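You operate a simulated robot arm through the tools that you are given. There is no shell and no other tool. Be economical: measure what you need, move in short steps, check, and stop when the job is done.

You are at the controls of a simulated robot arm. One attempt, no reset.

JOB
Press stop, move both blocks from the plate to the orange tray, then free the stop and home. Set down upright: steel block.
Where things are to end (x, y in the base frame): steel block within 60 mm of [310, 150]; steel block within 60 mm of [360, 200].

It is judged by the outcome, as a careful person would: the job done as asked, and still so three seconds after it is handed in. It fails if anything else is knocked over, pushed out of place, dropped, spilled or broken.

ROBOT AND FRAMES
A 7-joint arm with a two-finger parallel gripper, fixed in place. Base frame: the origin is at the foot of the arm, x ahead of it, y to its left, z up. Units: mm, degrees, N and s.
With the tool pointing down near the work surface it reaches from about 280 to 680 mm from the base axis. Its first joint turns from -66.0 to 66.0 degrees. Payload 1.57 kg.
The tool frame sits at the grasp point between the pads (the TCP): z along the fingers, y along the line on which they close. The tips reach 30 mm beyond it. The gripper opens to 110 mm. The fingers are 24 mm wide and 12 mm thick; the gripper's body (48 by 112 mm) begins 78 mm behind the TCP.
Orientation is that of the tool frame in the base frame, as a unit quaternion [w, x, y, z]. With the fingers straight down and closing along the base's y, the tool's x points along the base's -x, its y along +y and its z along -z.

CONTROLS
- The arm moves only by the tool servo_tool. Its argument "moves" is a list of rows, each an object (a shift or turn left out is 0, a gripper value left out holds the last) with "delta_pos": the shift along the tool's x, y, z in mm, a list of three; "rot": the turn, a rotation vector about the tool's x, y, z in degrees, a list of three; "grip": the finger opening in mm, from 0 to 110. In form: [{"delta_pos": [dx, dy, dz], "rot": [ax, ay, az], "grip": grip}, ...]. A call has 1 to 8 rows; each row is the pose to reach, as a shift and turn from the pose commanded when the call began, along the tool's axes at that moment. Rows are played at 5 a second. More than 50 mm and 8.6 degrees between two rows, or a gripper value outside its range, and nothing of the call is played. A pose out of reach is approached as far as the arm can. The call stops where the force on the tool passes 90 N (or 10 N more than at its start, if that is more) or the arm is blocked; 0.2 s more then pass. The fingers move at their own pace (about 108 mm/s each) and stop on an object; they squeeze with about 27 N. The grip force told is the motor's: it shows also when the fingers shut on nothing. Time passes only in rows, and 0.2 s behind the last, so rows that repeat a pose let the fingers close. It gives the time, the measured TCP pose, the force on the tool (base axes), the opening and the grip force at its end, in the units of the frame above (readings bear some noise), with the torque about the TCP (base axes, N m) and any sound that the robot's microphone picked up.
- Cameras (640 x 400 px; columns grow to the right, rows downward): "scene" is fixed at [179.1, -412.1, 1391.4]; the picture's right is [0.60, -0.80, 0.00], its down [-0.54, -0.40, -0.74] and it looks along [0.59, 0.44, -0.67] (base axes); focal length 367 px, centre (320, 200). "wrist" rides on the gripper at [70, 16, -141] in the tool frame; the picture's right is [-0.23, 0.97, 0.00], its down [-0.86, -0.20, -0.48] and it looks along [-0.47, -0.11, 0.88] (tool axes); focal length 222 px, centre (320, 200). There is no depth. A picture from a camera that has moved, and an enlarged one, comes with that camera's place and axes in the base frame and with its lens.
- get_image(camera): a new picture of that camera. No time passes.
- inspect(camera, box): a new picture of the part [left, top, right, bottom] of that camera's present view, enlarged. No time passes.
- close_job(): hands the job in; it is judged then, once.

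Go step by step. Nothing tells you positions but the pictures and the camera data: compare them with the known pose of the tool, close in by small moves and look again before you grip or let go. The budget is 120 turns and 84 pictures, counting those below and the enlarged ones. Unless the task says otherwise, let go and move clear before handing in, and close with one line.

The tools are called after "Request:" as a command line: name --argument value ..., lists and objects as JSON in quotes. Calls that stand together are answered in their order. servo_tool: Moves the arm, as the interface text tells. Its arguments: {"type":"object","properties":{"moves":{"type":"array","items":{"type":"object","properties":{"delta_pos":{"type":"array","items":{"type":"number"}},"rot":{"type":"array","items":{"type":"number"}},"grip":{"type":"number"}}}}},"required":["moves"]} The other tools are called the same way: get_image (camera) takes a picture; inspect (camera, box) takes an enlarged picture of a part of a camera's view; close_job () hands the job in.

At the start:

```text
t: 0.0
position: [369.7, -212.9, 986.2]
tcp_rot: [-0.001, 0.0, 1.0, 0.001]
force: [0.5, 0.3, -0.3]
ft_torque: [0.0, 0.0, 0.0]
grip_width: 110.3
finger_force: 0.0
```

scene: 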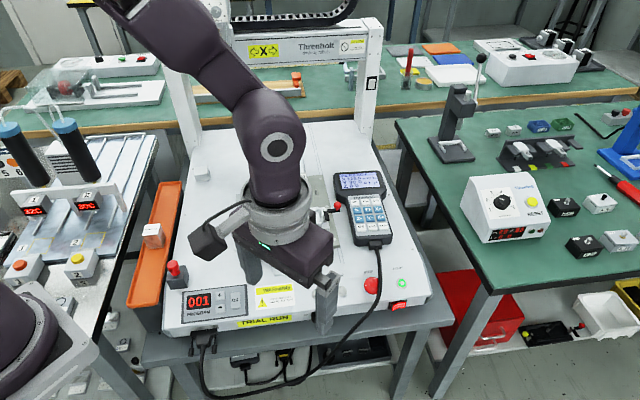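
wrist: 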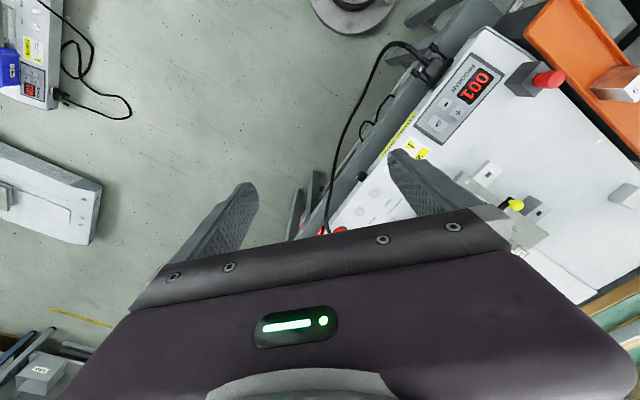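

I see the machine with an orange tray to its left, holding one block already, and red buttons; the arm hides part of it. I'll enlarge the picture to find the stop, plate and blocks.

Request:
inspect --camera "scene" --box '[120, 150, 280, 350]'

Request:
inspect --camera "scene" --box '[280, 150, 460, 330]'

Request:
inspect --camera "wrist" --box '[380, 20, 640, 260]'

```text
2.00 times, centred on (200, 250) of scene
camera zoom: at [179.1, -412.1, 1391.4], right [0.6, -0.8, 0.0], down [-0.54, -0.4, -0.74], along [0.59, 0.44, -0.67], focal length 734 px, centre (560, 100)
```

zoom: 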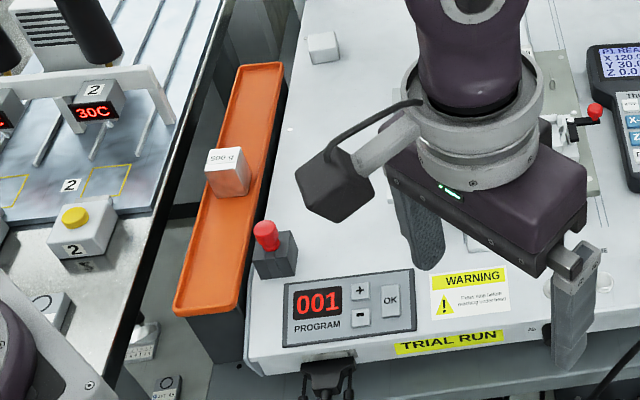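

```text
2.22 times, centred on (370, 240) of scene
camera zoom: at [179.1, -412.1, 1391.4], right [0.6, -0.8, 0.0], down [-0.54, -0.4, -0.74], along [0.59, 0.44, -0.67], focal length 816 px, centre (209, 111)
```

zoom: 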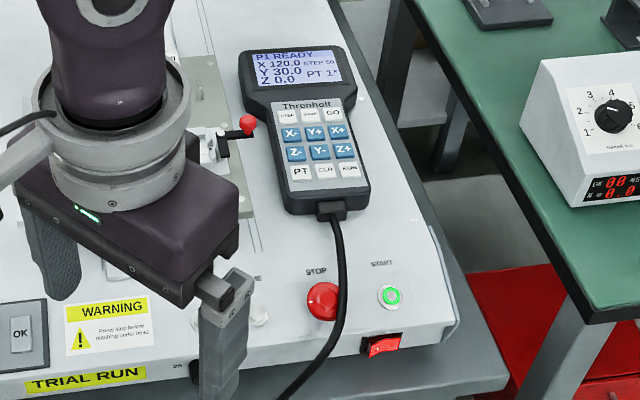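

```text
1.67 times, centred on (510, 140) of wrist
camera zoom: at [299.1, -197.3, 1127.7], right [0.23, 0.97, 0.0], down [0.86, -0.2, 0.48], along [0.47, -0.11, -0.88], focal length 370 px, centre (3, 300)
```

zoom: 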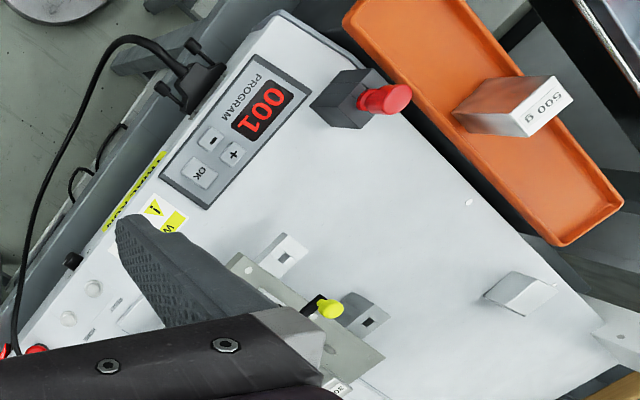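

The machine is turned about 53° in the base frame, with its panel toward the arm. The red STOP is at about (616,-223,720). I'll swing the arm left, staying high, to uncover the plate.

Request:
servo_tool --moves '[{"delta_pos": [0, 45, 0]}, {"delta_pos": [0, 90, 0]}, {"delta_pos": [0, 135, 0]}, {"delta_pos": [0, 180, 0]}, {"delta_pos": [0, 225, 0]}, {"delta_pos": [0, 270, 0]}]'

Request:
get_image --camera "scene"

Request:
get_image --camera "wrist"

```text
t: 1.4
position: [369.9, 57.9, 988.7]
tcp_rot: [-0.001, 0.0, 1.0, 0.0]
force: [0.3, 1.0, -0.4]
ft_torque: [0.0, -0.01, 0.03]
grip_width: 110.1
finger_force: 0.0
```

```text
78 pictures are left
```

scene: 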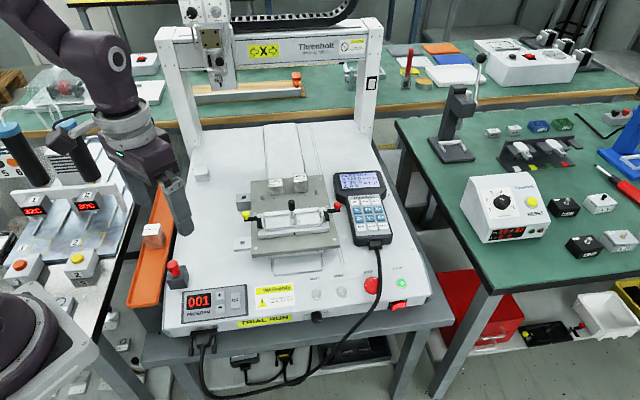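

```text
77 pictures are left
camera wrist: at [299.9, 73.5, 1129.9], right [0.23, 0.97, 0.0], down [0.85, -0.2, 0.48], along [0.47, -0.11, -0.88], focal length 222 px, centre (320, 200)
```

wrist: 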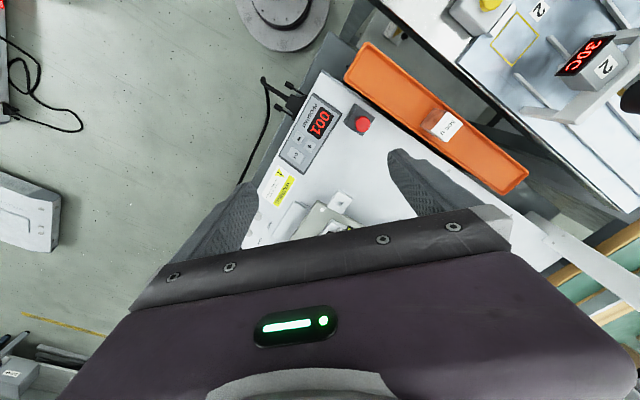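

Request:
inspect --camera "scene" --box '[225, 160, 355, 270]'

Request:
inspect --camera "scene" --box '[250, 250, 430, 340]'

Request:
inspect --camera "scene" --box '[330, 165, 400, 250]'

Request:
inspect --camera "scene" --box '[120, 170, 250, 340]'

```text
3.64 times, centred on (290, 215) of scene
camera zoom: at [179.0, -412.2, 1391.4], right [0.6, -0.8, 0.0], down [-0.54, -0.4, -0.74], along [0.59, 0.44, -0.67], focal length 1335 px, centre (429, 146)
```

zoom: 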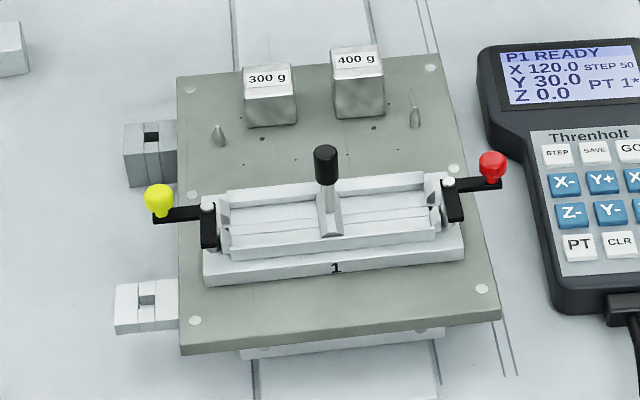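

```text
3.56 times, centred on (340, 295) of scene
camera zoom: at [179.0, -412.2, 1391.4], right [0.6, -0.8, 0.0], down [-0.54, -0.4, -0.74], along [0.59, 0.44, -0.67], focal length 1306 px, centre (249, -138)
```

zoom: 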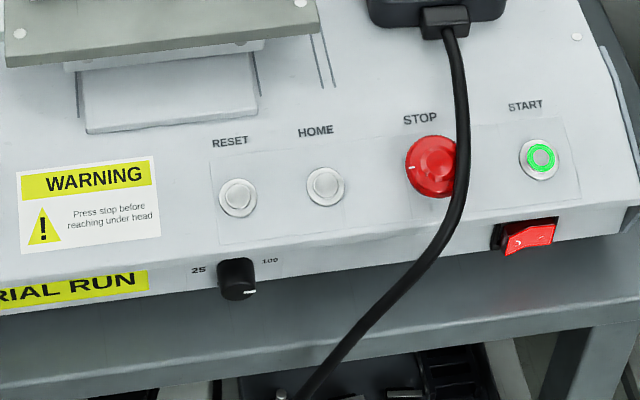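

```text
4.71 times, centred on (365, 208) of scene
camera zoom: at [179.0, -412.2, 1391.4], right [0.6, -0.8, 0.0], down [-0.54, -0.4, -0.74], along [0.59, 0.44, -0.67], focal length 1728 px, centre (108, 165)
```

zoom: 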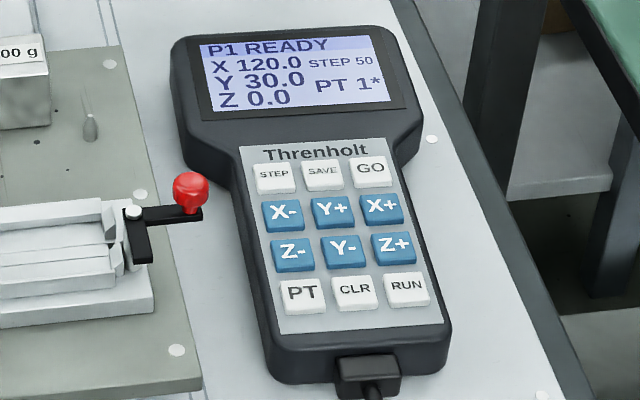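

```text
2.35 times, centred on (185, 255) of scene
camera zoom: at [179.0, -412.2, 1391.4], right [0.6, -0.8, 0.0], down [-0.54, -0.4, -0.74], along [0.59, 0.44, -0.67], focal length 864 px, centre (638, 71)
```

zoom: 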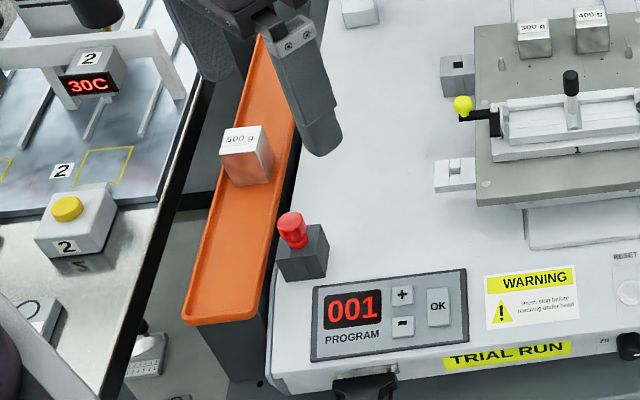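

Stop, Reset, Home and Start sit on the front panel. The 300 g and 400 g blocks stand on the plate at the back, near (722,142) and (771,97), which is a long reach. STOP comes first: I'll move above it with the fingers closed.

Request:
servo_tool --moves '[{"delta_pos": [-28, -33, 15], "grip": 0}, {"delta_pos": [-56, -66, 30]}, {"delta_pos": [-84, -99, 45]}, {"delta_pos": [-112, -132, 60]}, {"delta_pos": [-140, -165, 75]}, {"delta_pos": [-168, -198, 90]}, {"delta_pos": [-196, -231, 105]}, {"delta_pos": [-224, -264, 120]}]'

Request:
get_image --camera "wrist"

Request:
get_image --camera "scene"

```text
t: 3.2
position: [593.7, -206.6, 864.9]
tcp_rot: [0.0, 0.001, 1.0, 0.0]
force: [0.9, 0.0, 0.0]
ft_torque: [0.01, 0.02, 0.0]
grip_width: 0.0
finger_force: 21.1
```

```text
72 pictures are left
camera wrist: at [523.4, -190.2, 1006.5], right [0.23, 0.97, 0.0], down [0.86, -0.2, 0.48], along [0.47, -0.11, -0.88], focal length 222 px, centre (320, 200)
```

wrist: 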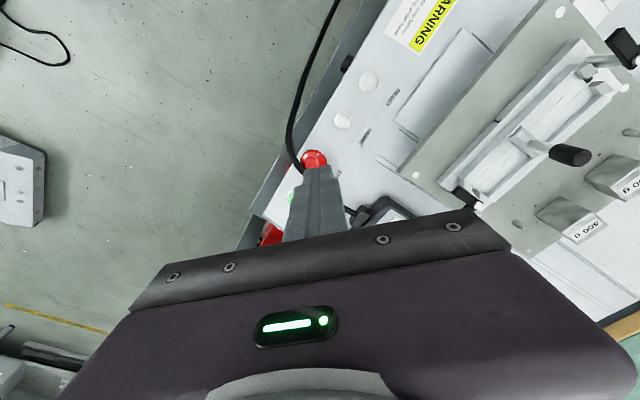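

```text
71 pictures are left
```

scene: 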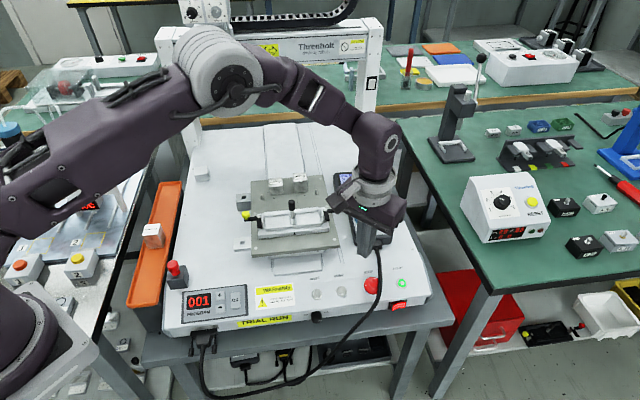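

STOP shows just past the fingertips, at about (618,-222,705), and the cable hangs beside it. I'll back off a little and lower to see it unhidden.

Request:
servo_tool --moves '[{"delta_pos": [25, 5, 30]}, {"delta_pos": [50, 10, 60]}]'

Request:
inspect --camera "wrist" --box '[220, 60, 420, 200]'

```text
t: 3.8
position: [538.6, -197.2, 808.1]
tcp_rot: [0.0, 0.001, 1.0, -0.001]
force: [0.0, 0.3, -0.3]
ft_torque: [-0.03, -0.03, 0.0]
grip_width: 0.2
finger_force: 21.4
```

```text
2.86 times, centred on (320, 130) of wrist
camera zoom: at [469.4, -181.3, 949.8], right [0.23, 0.97, 0.0], down [0.85, -0.2, 0.48], along [0.47, -0.11, -0.88], focal length 635 px, centre (320, 400)
```

zoom: 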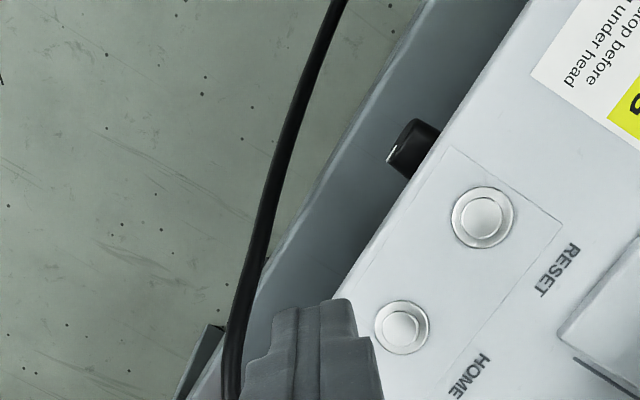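

HOME triangulates to (581,-172,692). The camera rides on the low-x side, so I'll yaw the tool +53°, which lines the closing axis up with the machine's depth, and go over STOP.

Request:
servo_tool --moves '[{"delta_pos": [-11, -4, 0], "rot": [0, 0, 7.6]}, {"delta_pos": [-22, -8, 0], "rot": [0, 0, 15.2]}, {"delta_pos": [-33, -12, 0], "rot": [0, 0, 22.8]}, {"delta_pos": [-44, -16, 0], "rot": [0, 0, 30.4]}, {"delta_pos": [-55, -20, 0], "rot": [0, 0, 38]}, {"delta_pos": [-66, -23, 0], "rot": [0, 0, 45.6]}, {"delta_pos": [-77, -25, 10], "rot": [0, 0, 53.1]}]'

Request:
get_image --camera "wrist"

```text
t: 5.4
position: [619.4, -223.3, 799.2]
tcp_rot: [0.0, 0.447, 0.894, 0.0]
force: [-1.3, -0.8, 0.3]
ft_torque: [0.01, 0.01, -0.03]
grip_width: 0.0
finger_force: 21.2
```

```text
69 pictures are left
camera wrist: at [591.1, -158.0, 939.4], right [0.92, 0.4, 0.0], down [0.35, -0.8, 0.48], along [0.19, -0.44, -0.88], focal length 222 px, centre (320, 200)
```

wrist: 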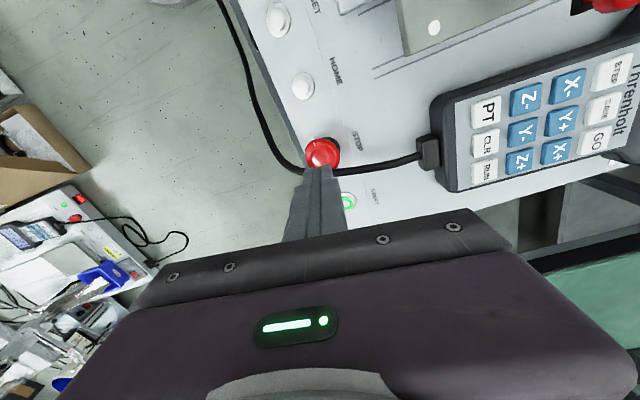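

STOP is just under the fingertips, with the cable passing over or beside its front-right edge. I'll enlarge it.

Request:
inspect --camera "wrist" --box '[270, 120, 370, 200]'

Request:
inspect --camera "scene" --box '[330, 230, 440, 320]'

```text
5.00 times, centred on (320, 160) of wrist
camera zoom: at [591.1, -158.0, 939.4], right [0.92, 0.4, 0.0], down [0.35, -0.8, 0.48], along [0.19, -0.44, -0.88], focal length 1111 px, centre (320, 400)
```

zoom: 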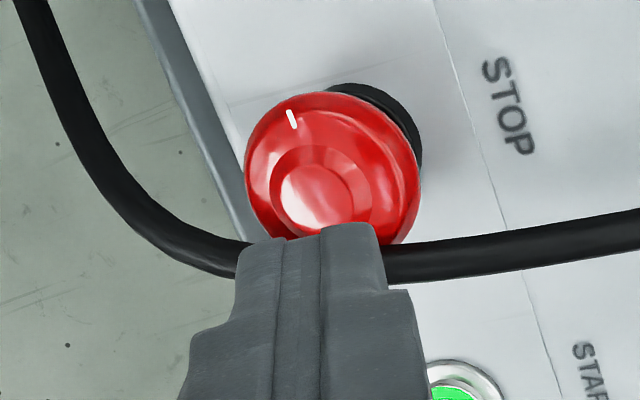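

```text
4.44 times, centred on (385, 275) of scene
camera zoom: at [179.1, -412.1, 1391.4], right [0.6, -0.8, 0.0], down [-0.54, -0.4, -0.74], along [0.59, 0.44, -0.67], focal length 1632 px, centre (31, -133)
```

zoom: 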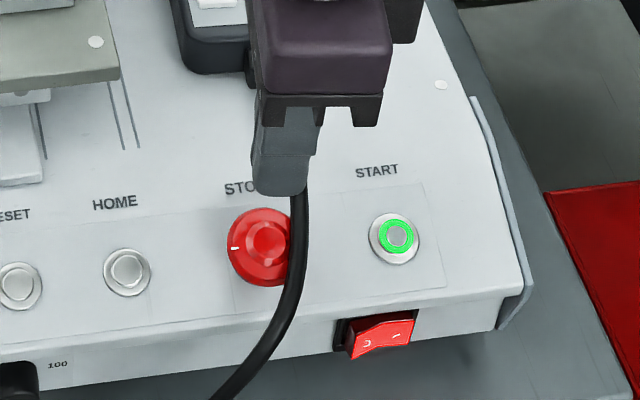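

STOP's centre is at about (620,-225,716) and the tool is right above it. I'll shift 3 mm away from the cable and press down in small steps.

Request:
servo_tool --moves '[{"delta_pos": [3, 0, 20]}, {"delta_pos": [3, 0, 38]}, {"delta_pos": [3, 0, 44]}, {"delta_pos": [3, 0, 48]}, {"delta_pos": [3, 0, 51]}, {"delta_pos": [3, 0, 54]}]'

Request:
inspect --camera "wrist" --box '[260, 120, 380, 200]'

```text
t: 6.8
position: [618.8, -221.0, 747.4]
tcp_rot: [0.003, 0.446, 0.895, 0.001]
force: [-7.9, 17.9, 56.1]
ft_torque: [0.72, -0.15, 0.12]
grip_width: 0.1
finger_force: 21.7
```

```text
5.00 times, centred on (320, 160) of wrist
camera zoom: at [589.6, -153.6, 887.1], right [0.92, 0.4, 0.01], down [0.35, -0.8, 0.48], along [0.2, -0.44, -0.88], focal length 1111 px, centre (320, 400)
```

zoom: 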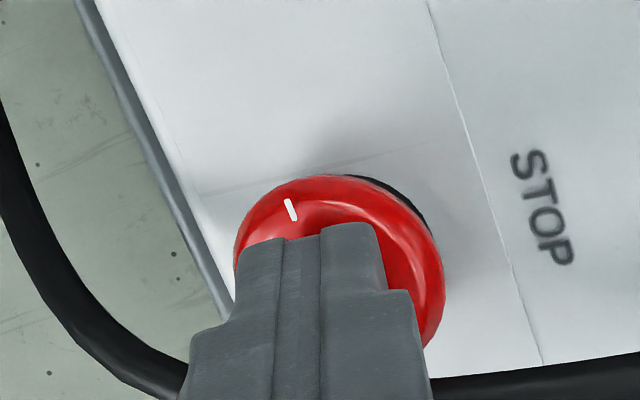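

There is 56 N of contact on the button. I'll check the displays and the lamp.

Request:
inspect --camera "scene" --box '[330, 165, 440, 320]'

```text
2.58 times, centred on (385, 242) of scene
camera zoom: at [177.8, -411.4, 1391.8], right [0.6, -0.8, 0.0], down [-0.54, -0.4, -0.74], along [0.59, 0.44, -0.67], focal length 948 px, centre (152, 90)
```

zoom: 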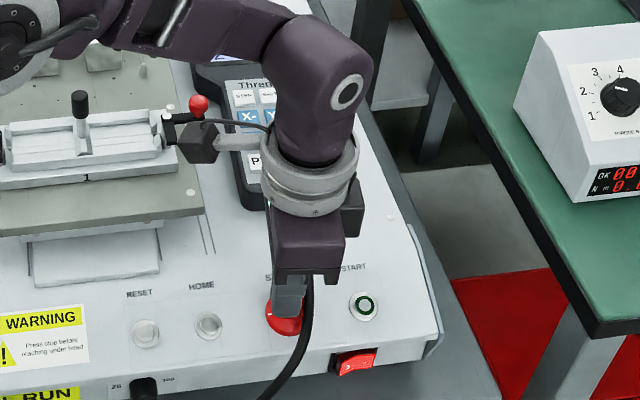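

The START lamp has gone out, so the stop took. I'll lift straight off and check that it stays latched.

Request:
servo_tool --moves '[{"delta_pos": [0, 0, -15]}, {"delta_pos": [0, 0, -50]}, {"delta_pos": [10, 0, -95]}]'

Request:
get_image --camera "wrist"

Request:
inspect --camera "scene" --box '[330, 165, 440, 320]'

```text
t: 7.6
position: [613.1, -213.3, 837.1]
tcp_rot: [0.0, 0.447, 0.895, -0.001]
force: [0.4, -0.1, -0.5]
ft_torque: [-0.02, -0.01, -0.01]
grip_width: 0.0
finger_force: 21.3
```

```text
64 pictures are left
camera wrist: at [583.8, -148.2, 978.9], right [0.92, 0.4, 0.0], down [0.35, -0.8, 0.48], along [0.19, -0.44, -0.88], focal length 222 px, centre (320, 200)
```

wrist: 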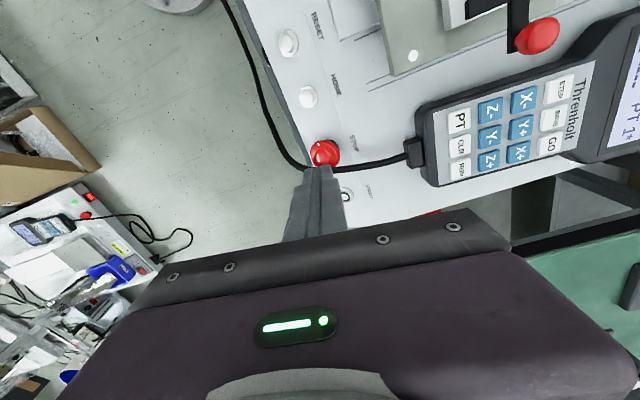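

```text
2.58 times, centred on (385, 242) of scene
camera zoom: at [179.0, -412.2, 1391.4], right [0.6, -0.8, 0.0], down [-0.54, -0.4, -0.74], along [0.59, 0.44, -0.67], focal length 948 px, centre (152, 90)
```

zoom: 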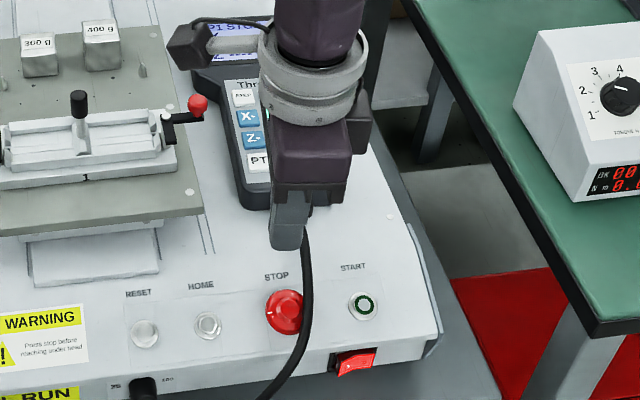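

The display reads STOP and the button stays latched. Now the blocks: I'll lift, move left and yaw the tool to face along the machine's depth.

Request:
servo_tool --moves '[{"delta_pos": [20, 13, -7], "rot": [0, 0, -8.4], "grip": 75}, {"delta_pos": [40, 26, -14], "rot": [0, 0, -16.8]}, {"delta_pos": [60, 39, -21], "rot": [0, 0, -25.2]}, {"delta_pos": [80, 52, -28], "rot": [0, 0, -33.6]}, {"delta_pos": [100, 65, -35], "rot": [0, 0, -42]}, {"delta_pos": [120, 78, -42], "rot": [0, 0, -50.4]}, {"delta_pos": [140, 91, -49], "rot": [0, 0, -58.8]}, {"delta_pos": [162, 105, -53], "rot": [0, 0, -67.2]}]'

Request:
servo_tool --moves '[{"rot": [0, 0, -7.6]}, {"rot": [0, 0, -15.2]}, {"rot": [0, 0, -22.8]}]'

Request:
get_image --camera "wrist"

Request:
get_image --camera "scene"

```text
t: 9.4
position: [599.5, -19.2, 891.5]
tcp_rot: [0.0, -0.123, 0.992, 0.0]
force: [-1.2, -0.4, -0.5]
ft_torque: [-0.01, -0.02, -0.01]
grip_width: 75.0
finger_force: 0.0
```

```text
t: 10.2
position: [599.2, -19.9, 891.4]
tcp_rot: [0.0, -0.318, 0.948, 0.0]
force: [0.6, -0.8, -0.1]
ft_torque: [0.02, -0.02, 0.05]
grip_width: 75.1
finger_force: 0.0
```

```text
62 pictures are left
camera wrist: at [533.6, -48.6, 1031.8], right [-0.41, 0.91, 0.0], down [0.8, 0.36, 0.48], along [0.44, 0.19, -0.88], focal length 222 px, centre (320, 200)
```

wrist: 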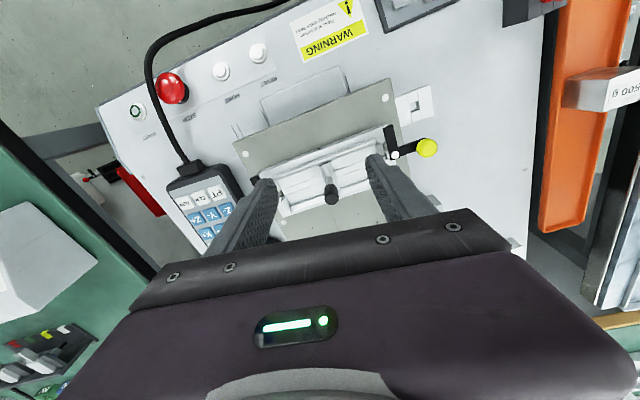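

```text
61 pictures are left
```

scene: 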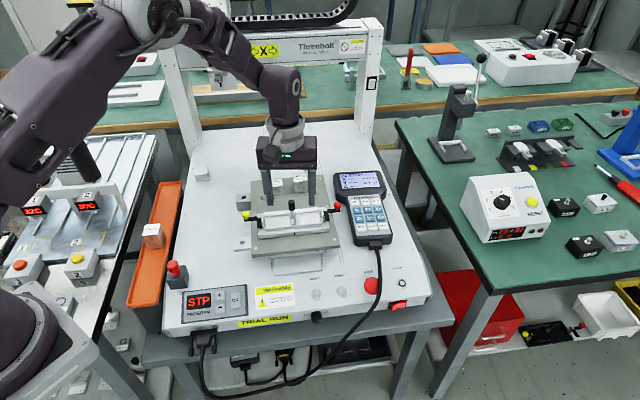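

The arm hides the blocks from the wrist camera, so the scene camera will guide this. I'll tilt the tool 30° toward the machine's depth for reach and move outward while still high.

Request:
servo_tool --moves '[{"delta_pos": [-20, 3, 0], "rot": [0, -7.5, 0]}, {"delta_pos": [-40, 6, 0], "rot": [0, -15, 0]}, {"delta_pos": [-60, 9, 0], "rot": [0, -22.5, 0]}, {"delta_pos": [-84, 12, 0], "rot": [0, -30, 0]}]'

Request:
get_image --camera "wrist"

Request:
inspect --camera "scene" --box '[225, 110, 355, 270]'

```text
t: 11.2
position: [657.3, 40.6, 891.4]
tcp_rot: [0.246, -0.306, 0.916, 0.082]
force: [0.0, -0.7, 0.6]
ft_torque: [-0.02, 0.03, 0.0]
grip_width: 74.8
finger_force: 0.0
```

```text
60 pictures are left
camera wrist: at [543.6, -25.5, 978.3], right [-0.43, 0.9, 0.11], down [0.52, 0.14, 0.84], along [0.74, 0.42, -0.53], focal length 222 px, centre (320, 200)
```

wrist: 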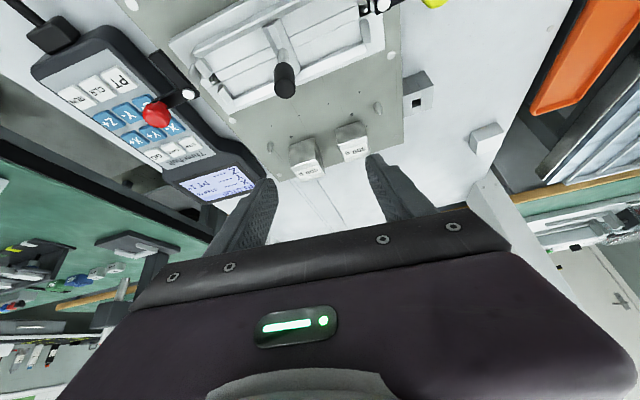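

```text
2.50 times, centred on (290, 190) of scene
camera zoom: at [179.1, -412.1, 1391.4], right [0.6, -0.8, 0.0], down [-0.54, -0.4, -0.74], along [0.59, 0.44, -0.67], focal length 918 px, centre (395, 225)
```

zoom: 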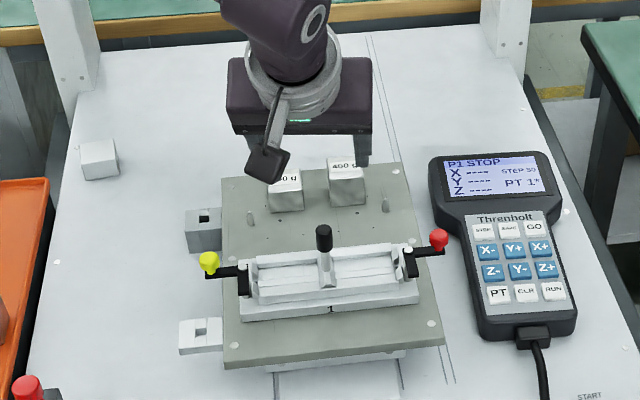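

With the tilt, the wrist camera shows both blocks. I'll enlarge that view to triangulate them.

Request:
inspect --camera "wrist" --box '[260, 100, 400, 200]'

```text
4.00 times, centred on (330, 150) of wrist
camera zoom: at [543.6, -25.5, 978.3], right [-0.43, 0.9, 0.11], down [0.52, 0.14, 0.84], along [0.74, 0.42, -0.53], focal length 888 px, centre (280, 400)
```

zoom: 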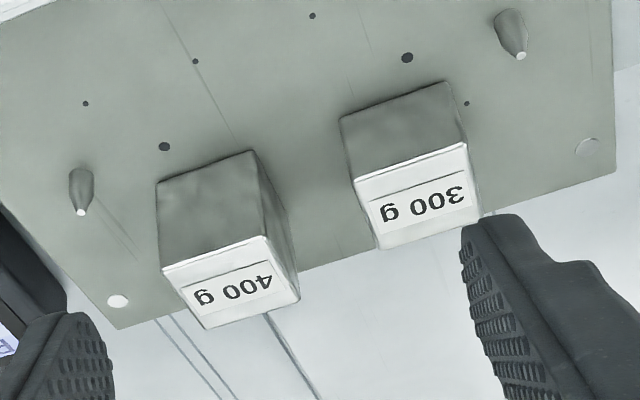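

The 400 g block's top centre is at about (753,81,785), and the 300 g block's at about (706,128,775). The machine is turned 45°. I'll yaw 8° more to match and hover above the 400 g block with a 58 mm opening.

Request:
servo_tool --moves '[{"delta_pos": [-14, -7, 22], "rot": [-2, 0, -3.5], "grip": 58}, {"delta_pos": [-28, -14, 44], "rot": [-4, 0, -6.93]}, {"delta_pos": [-42, -20, 66], "rot": [-4, 0, -6.93]}, {"delta_pos": [-56, -27, 88], "rot": [-4, 0, -6.93]}]'

Request:
get_image --camera "wrist"

Request:
inspect --camera "scene" --box '[235, 120, 355, 240]'

```text
t: 12.2
position: [748.3, 76.4, 842.3]
tcp_rot: [0.239, -0.369, 0.893, 0.099]
force: [-0.2, -1.2, -0.6]
ft_torque: [-0.02, -0.02, -0.01]
grip_width: 58.1
finger_force: 0.0
```

```text
57 pictures are left
camera wrist: at [644.8, -4.2, 929.9], right [-0.55, 0.83, 0.11], down [0.5, 0.21, 0.84], along [0.67, 0.52, -0.53], focal length 222 px, centre (320, 200)
```

wrist: 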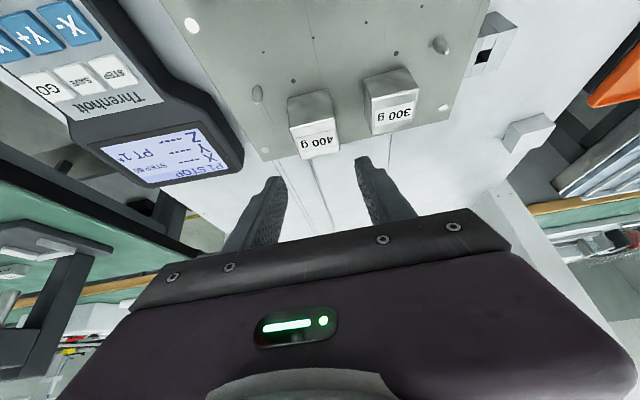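

```text
3.33 times, centred on (295, 180) of scene
camera zoom: at [179.0, -412.2, 1391.4], right [0.6, -0.8, 0.0], down [-0.54, -0.4, -0.74], along [0.59, 0.44, -0.67], focal length 1224 px, centre (403, 267)
```

zoom: 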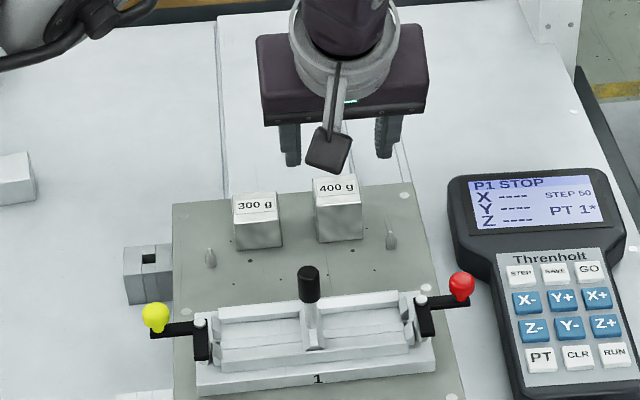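

The reach is fine and the view is clear. I'll enlarge the wrist view for a second fix.

Request:
inspect --camera "wrist" --box '[250, 70, 430, 200]'

```text
3.08 times, centred on (340, 135) of wrist
camera zoom: at [644.8, -4.2, 929.9], right [-0.55, 0.83, 0.11], down [0.5, 0.21, 0.84], along [0.67, 0.52, -0.53], focal length 684 px, centre (258, 400)
```

zoom: 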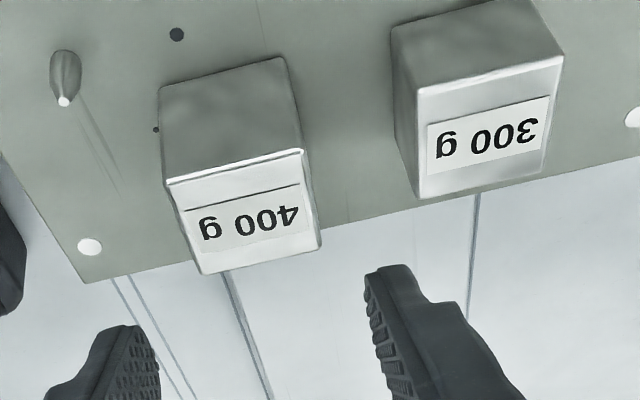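

The block measures about 36×35×41 mm, centred at (751,82), with its top at 785. I'll descend most of the way and check.

Request:
servo_tool --moves '[{"delta_pos": [8, 2, 12]}, {"delta_pos": [16, 2, 24]}, {"delta_pos": [22, 2, 35]}]'

Request:
inspect --camera "wrist" --box '[230, 70, 430, 230]'

Request:
inspect --camera "scene" --box '[245, 120, 345, 220]'

```text
t: 13.0
position: [747.2, 76.8, 801.9]
tcp_rot: [0.24, -0.37, 0.892, 0.1]
force: [-0.7, -0.5, 0.9]
ft_torque: [-0.02, -0.02, -0.02]
grip_width: 57.9
finger_force: 0.3
```

```text
2.50 times, centred on (330, 150) of wrist
camera zoom: at [641.9, -4.4, 889.0], right [-0.55, 0.83, 0.11], down [0.5, 0.21, 0.84], along [0.67, 0.52, -0.53], focal length 555 px, centre (295, 325)
```

zoom: 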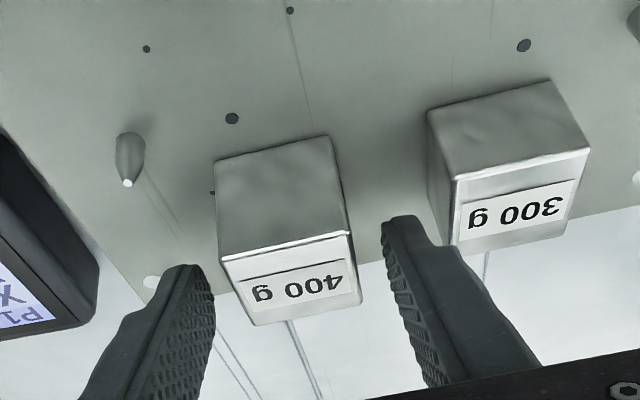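

```text
4.00 times, centred on (295, 170) of scene
camera zoom: at [179.1, -412.1, 1391.4], right [0.6, -0.8, 0.0], down [-0.54, -0.4, -0.74], along [0.59, 0.44, -0.67], focal length 1469 px, centre (420, 320)
```

zoom: 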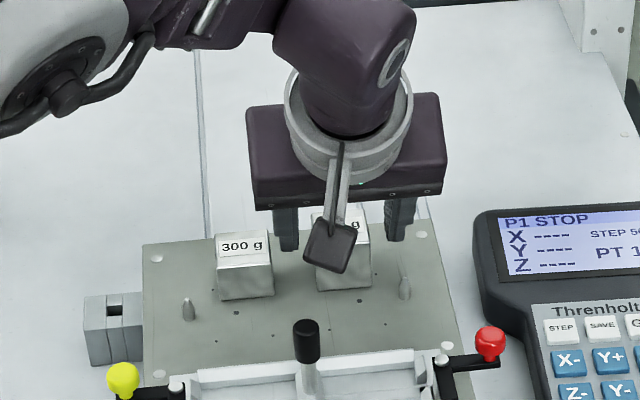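

The fingers straddle the block with clear gaps. I'll go down the last 17 mm and close.

Request:
servo_tool --moves '[{"delta_pos": [5, 1, 8]}, {"delta_pos": [9.5, 1, 14]}, {"delta_pos": [9.5, 1, 14]}]'

Request:
inspect --camera "wrist" --box '[230, 70, 430, 230]'

```text
t: 13.8
position: [746.7, 77.6, 788.5]
tcp_rot: [0.244, -0.368, 0.892, 0.099]
force: [-3.1, 1.0, 44.0]
ft_torque: [1.17, 0.94, 0.48]
grip_width: 59.8
finger_force: 1.0
```

```text
2.50 times, centred on (330, 150) of wrist
camera zoom: at [641.7, -4.4, 875.1], right [-0.55, 0.83, 0.11], down [0.49, 0.21, 0.85], along [0.68, 0.52, -0.52], focal length 555 px, centre (295, 325)
```

zoom: 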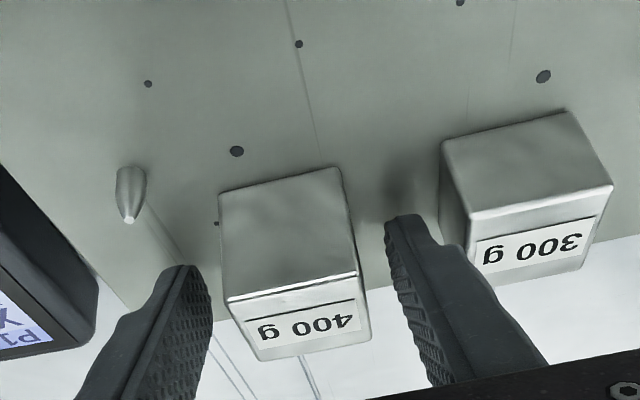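

The left fingertip touched the plate, reading 44 N, so the plate is a little higher than I estimated, about 752. I'll lift a few millimetres, draw back slightly to centre the grip, then close.

Request:
servo_tool --moves '[{"delta_pos": [0.5, 0, -6]}, {"delta_pos": [1.1, 0, -9.9]}, {"delta_pos": [1.1, 0, -9.9], "grip": 50}, {"delta_pos": [1.1, 0, -9.9], "grip": 42}, {"delta_pos": [1.1, 0, -9.9], "grip": 25}, {"delta_pos": [1.1, 0, -9.9], "grip": 10}, {"delta_pos": [1.1, 0, -9.9], "grip": 10}]'

Request:
inspect --camera "wrist" --box '[230, 70, 430, 230]'

```text
t: 15.4
position: [741.5, 72.0, 792.2]
tcp_rot: [0.239, -0.369, 0.893, 0.099]
force: [-0.2, -1.2, -0.2]
ft_torque: [0.0, -0.01, 0.0]
grip_width: 36.2
finger_force: 27.0
```

```text
2.50 times, centred on (330, 150) of wrist
camera zoom: at [636.8, -9.5, 878.5], right [-0.55, 0.83, 0.11], down [0.5, 0.21, 0.84], along [0.67, 0.52, -0.53], focal length 555 px, centre (295, 325)
```

zoom: 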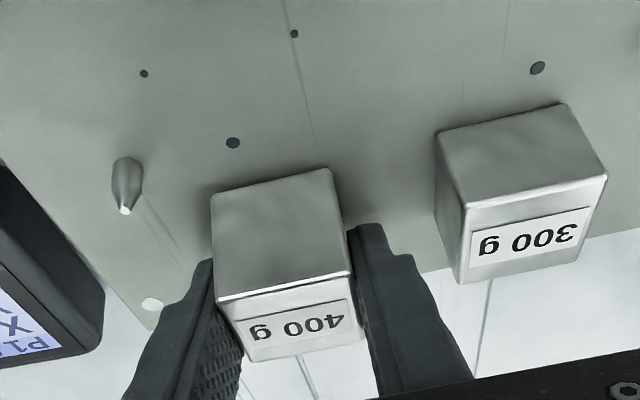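

The grip is firm at 36 mm and 27 N. I'll lift straight up and check.

Request:
servo_tool --moves '[{"delta_pos": [-5, 0, -8.7]}, {"delta_pos": [-15, 0, -26]}, {"delta_pos": [-30, 0, -52]}, {"delta_pos": [-45, 0, -78]}]'

Request:
get_image --camera "wrist"

Request:
inspect --camera "scene" --box '[100, 130, 250, 330]'

```text
t: 16.4
position: [739.9, 69.4, 881.2]
tcp_rot: [0.239, -0.369, 0.893, 0.099]
force: [0.1, -0.6, -4.0]
ft_torque: [-0.02, 0.01, 0.0]
grip_width: 35.8
finger_force: 26.8
```

```text
50 pictures are left
camera wrist: at [636.1, -11.0, 968.6], right [-0.55, 0.83, 0.11], down [0.5, 0.21, 0.84], along [0.67, 0.52, -0.53], focal length 222 px, centre (320, 200)
```

wrist: 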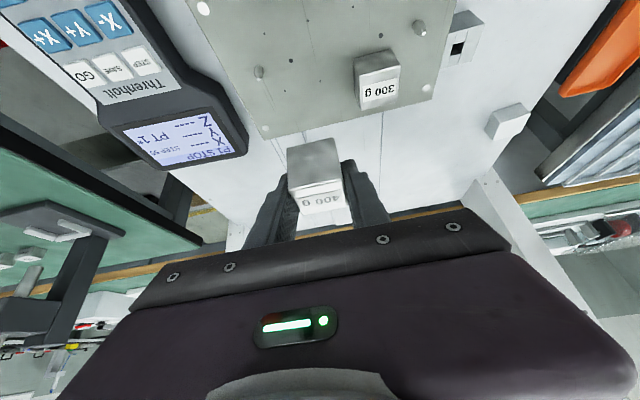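

```text
2.00 times, centred on (175, 230) of scene
camera zoom: at [179.1, -412.1, 1391.4], right [0.6, -0.8, 0.0], down [-0.54, -0.4, -0.74], along [0.59, 0.44, -0.67], focal length 734 px, centre (610, 140)
```

zoom: 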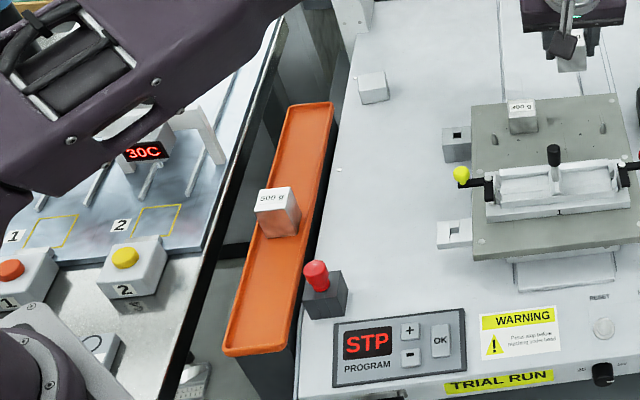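

The 400 g block hangs straight and secure. Its tray slot is too narrow for side fingers, so I'll carry it over high while yawing 90°, so the fingers line up along the tray.

Request:
servo_tool --moves '[{"delta_pos": [20.3, 27.5, -12.3], "rot": [-4.05, 0, -7.01]}, {"delta_pos": [40.6, 55, -24.7], "rot": [-8.1, 0, -14.02]}, {"delta_pos": [60.9, 82.5, -37], "rot": [-12.15, 0, -21.03]}, {"delta_pos": [81.2, 110, -49.4], "rot": [-16.2, 0, -28.04]}, {"delta_pos": [101.5, 137.5, -61.7], "rot": [-20.25, 0, -35.05]}, {"delta_pos": [121.8, 165, -74.1], "rot": [-24.3, 0, -42.06]}, {"delta_pos": [142.1, 192.5, -86.4], "rot": [-28.35, 0, -49.07]}, {"delta_pos": [162.6, 220, -98.8], "rot": [-32.4, 0, -56.08]}]'

Request:
get_image --camera "scene"

```text
t: 18.2
position: [450.7, 88.5, 884.3]
tcp_rot: [-0.149, 0.79, -0.555, -0.212]
force: [-0.3, 0.4, -3.8]
ft_torque: [0.01, -0.01, 0.0]
grip_width: 35.7
finger_force: 26.7
```

```text
48 pictures are left
```

scene: 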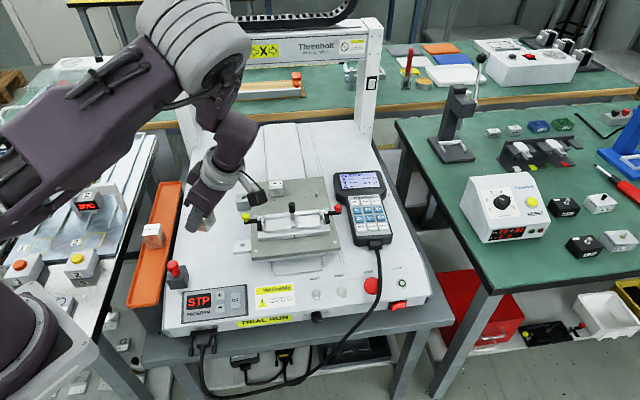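

The carry is going well. I'll finish the yaw and move nearer to the tray to look.

Request:
servo_tool --moves '[{"delta_pos": [-22, 14, 22], "rot": [-4.17, 0, -7.22]}, {"delta_pos": [-44, 28, 44], "rot": [-8.34, 0, -14.44]}, {"delta_pos": [-67, 42.3, 66.5], "rot": [-12.5, 0, -21.65]}]'

Request:
get_image --camera "wrist"

Request:
inspect --camera "scene" --box '[110, 150, 250, 330]'

```text
t: 19.0
position: [381.7, 163.0, 863.0]
tcp_rot: [-0.099, 0.892, -0.371, -0.239]
force: [-0.6, -0.1, -4.6]
ft_torque: [0.0, -0.02, 0.03]
grip_width: 36.0
finger_force: 27.2
```

```text
47 pictures are left
camera wrist: at [461.5, 59.5, 949.8], right [-0.83, -0.55, 0.11], down [-0.21, 0.5, 0.84], along [-0.52, 0.67, -0.53], focal length 222 px, centre (320, 200)
```

wrist: 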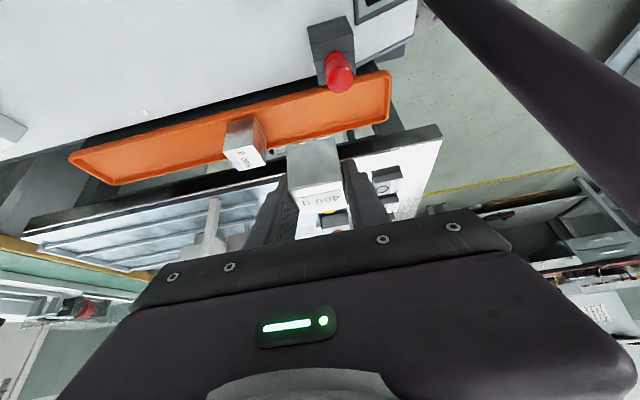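

```text
2.22 times, centred on (180, 240) of scene
camera zoom: at [179.1, -412.2, 1391.4], right [0.6, -0.8, 0.0], down [-0.54, -0.4, -0.74], along [0.59, 0.44, -0.67], focal length 816 px, centre (631, 111)
```

zoom: 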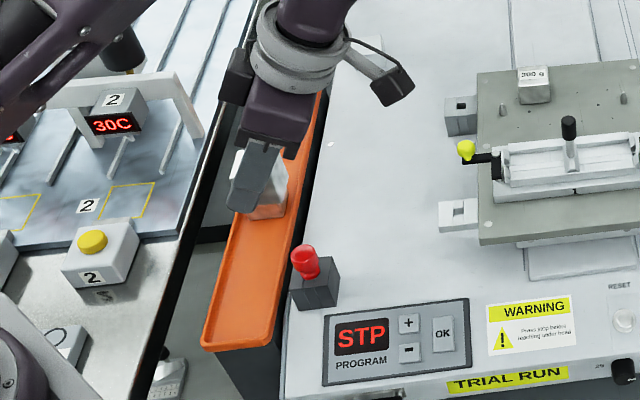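

Request:
inspect --camera "wrist" --box '[210, 40, 410, 190]'

```text
2.67 times, centred on (310, 115) of wrist
camera zoom: at [461.5, 59.5, 949.8], right [-0.83, -0.55, 0.11], down [-0.21, 0.5, 0.84], along [-0.52, 0.67, -0.53], focal length 592 px, centre (347, 427)
```

zoom: 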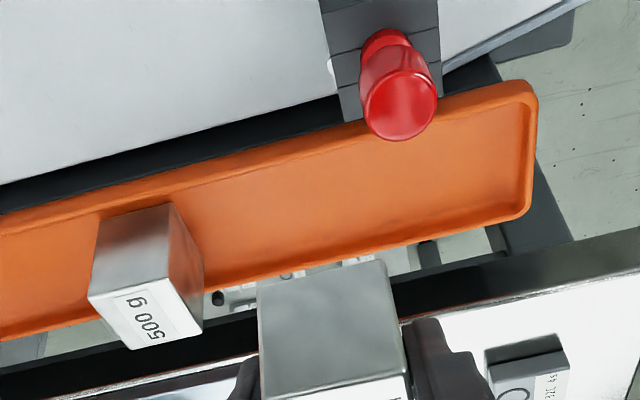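

The tray has about 160 mm free between its near end and the 500 g block, which is enough. I'll put the 400 g block near (358,207): first lower it above that spot and check.

Request:
servo_tool --moves '[{"delta_pos": [3.5, -5, 32]}, {"delta_pos": [7, -10, 64]}, {"delta_pos": [10.5, -14.8, 95.6]}]'

Request:
get_image --camera "wrist"

Request:
inspect --camera "scene" --box '[110, 190, 230, 310]'

```text
t: 19.8
position: [361.3, 198.3, 774.7]
tcp_rot: [-0.1, 0.891, -0.372, -0.238]
force: [-0.1, -0.2, -2.7]
ft_torque: [-0.01, 0.03, -0.01]
grip_width: 35.8
finger_force: 27.0
```

```text
44 pictures are left
camera wrist: at [442.7, 94.8, 862.4], right [-0.83, -0.55, 0.11], down [-0.21, 0.5, 0.84], along [-0.52, 0.68, -0.53], focal length 222 px, centre (320, 200)
```

wrist: 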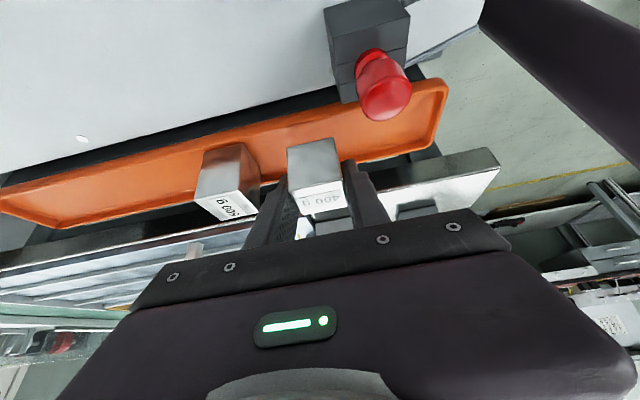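

```text
3.33 times, centred on (170, 250) of scene
camera zoom: at [179.1, -412.1, 1391.4], right [0.6, -0.8, 0.0], down [-0.54, -0.4, -0.74], along [0.59, 0.44, -0.67], focal length 1224 px, centre (820, 33)
```

zoom: 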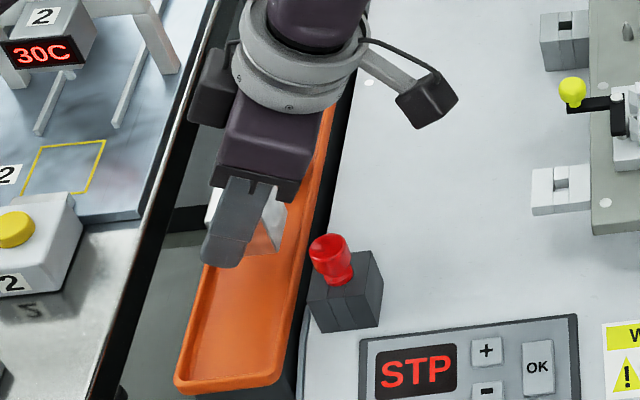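

The block hangs about 25 mm above the tray. I'll enlarge the wrist view to judge its lateral centring.

Request:
inspect --camera "wrist" --box '[180, 70, 460, 240]'

```text
2.29 times, centred on (320, 155) of wrist
camera zoom: at [442.7, 94.8, 862.4], right [-0.83, -0.55, 0.11], down [-0.21, 0.5, 0.84], along [-0.52, 0.68, -0.53], focal length 508 px, centre (320, 303)
```

zoom: 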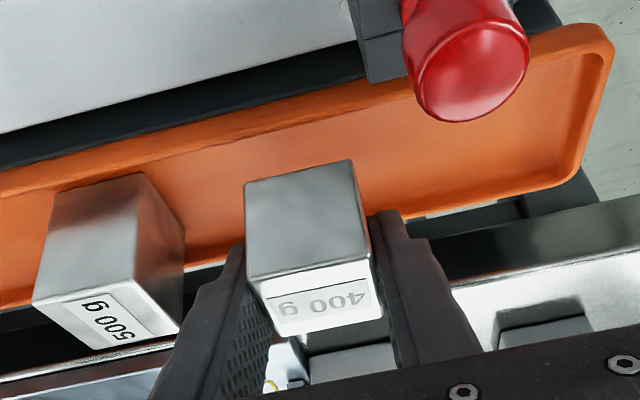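

The numbers agree: tray floor at about 712, block bottom at about 734, and the block centred to within a few millimetres. I'll lower 19 mm, then feel for the floor.

Request:
servo_tool --moves '[{"delta_pos": [4, 0, 6.9]}, {"delta_pos": [7, 0, 12.1]}, {"delta_pos": [9.5, 0, 16.5]}, {"delta_pos": [9.5, 0, 16.5]}]'

Request:
inspect --camera "wrist" --box '[180, 70, 460, 240]'

```text
t: 20.8
position: [363.5, 201.5, 757.5]
tcp_rot: [-0.1, 0.891, -0.372, -0.239]
force: [0.1, -0.1, -3.9]
ft_torque: [0.0, 0.01, 0.0]
grip_width: 35.8
finger_force: 27.1
```

```text
2.29 times, centred on (320, 155) of wrist
camera zoom: at [443.9, 96.2, 844.1], right [-0.83, -0.54, 0.11], down [-0.21, 0.5, 0.84], along [-0.52, 0.68, -0.53], focal length 508 px, centre (320, 303)
```

zoom: 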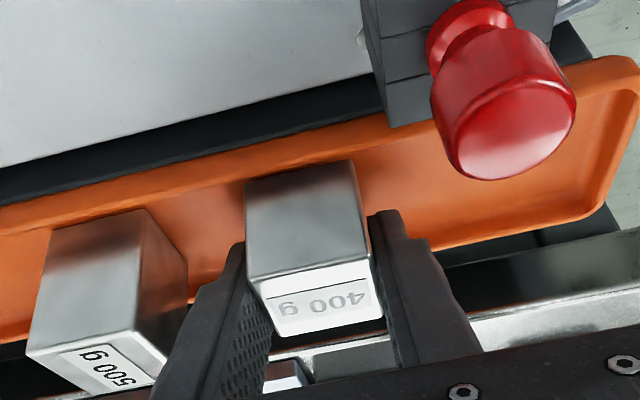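

The block is nearing the floor. I'll look closely at the gap to the right-hand rim.

Request:
inspect --camera "wrist" --box '[220, 110, 360, 200]'

Request:
inspect --camera "scene" --box '[120, 200, 210, 280]'

```text
4.44 times, centred on (290, 155) of wrist
camera zoom: at [443.9, 96.2, 844.1], right [-0.83, -0.54, 0.11], down [-0.21, 0.5, 0.84], along [-0.52, 0.68, -0.53], focal length 987 px, centre (453, 400)
```

zoom: 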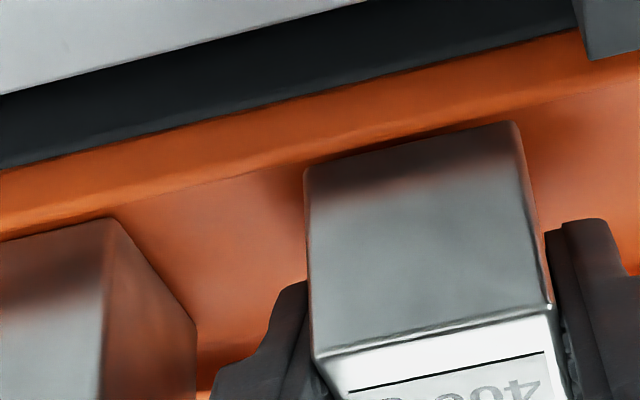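

```text
5.00 times, centred on (165, 240) of scene
camera zoom: at [179.1, -412.1, 1391.4], right [0.6, -0.8, 0.0], down [-0.54, -0.4, -0.74], along [0.59, 0.44, -0.67], focal length 1836 px, centre (1095, 0)
```

zoom: 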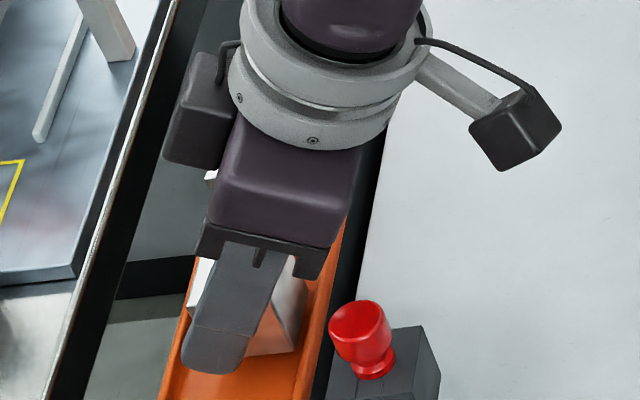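

The block's front edge is right over the inner wall, just like the 500 g block beside it. I'll shift 8 mm to the left before lowering further.

Request:
servo_tool --moves '[{"delta_pos": [-3.5, 0, 2]}, {"delta_pos": [-6.9, 0, 4]}, {"delta_pos": [-6.9, 0, 4]}]'

Request:
inspect --camera "wrist" --box '[220, 110, 360, 200]'

```text
t: 21.6
position: [357.8, 207.2, 756.2]
tcp_rot: [-0.099, 0.892, -0.372, -0.238]
force: [0.1, 0.3, -4.5]
ft_torque: [0.01, 0.01, -0.03]
grip_width: 35.9
finger_force: 27.0
```

```text
4.44 times, centred on (290, 155) of wrist
camera zoom: at [437.9, 102.9, 843.3], right [-0.83, -0.54, 0.11], down [-0.21, 0.5, 0.84], along [-0.52, 0.68, -0.53], focal length 987 px, centre (453, 400)
```

zoom: 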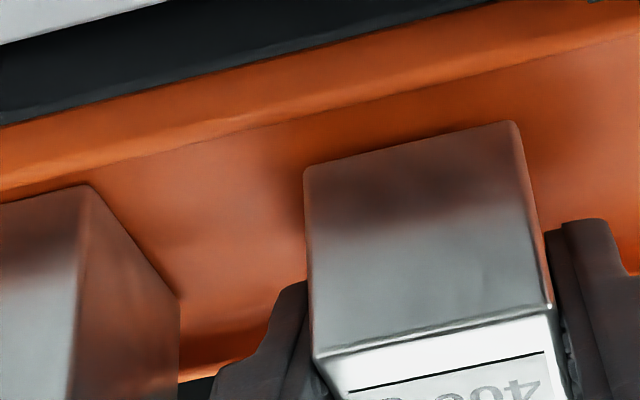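

There is a clear gap to the wall now. I'll lower slowly to touch.

Request:
servo_tool --moves '[{"delta_pos": [0.75, 0, 1.3]}, {"delta_pos": [1.5, 0, 2.6]}]'

Request:
servo_tool --moves '[{"delta_pos": [0.4, 0, 0.7]}, {"delta_pos": [0.75, 0, 1.3]}]'

```text
t: 22.2
position: [357.7, 206.7, 752.7]
tcp_rot: [-0.099, 0.892, -0.372, -0.238]
force: [-0.2, 0.1, -4.3]
ft_torque: [0.0, -0.01, 0.0]
grip_width: 35.8
finger_force: 26.8
```

```text
t: 22.8
position: [356.8, 206.9, 751.1]
tcp_rot: [-0.1, 0.891, -0.372, -0.24]
force: [0.5, -4.7, 15.4]
ft_torque: [-0.41, -0.22, -0.05]
grip_width: 36.0
finger_force: 27.3
```

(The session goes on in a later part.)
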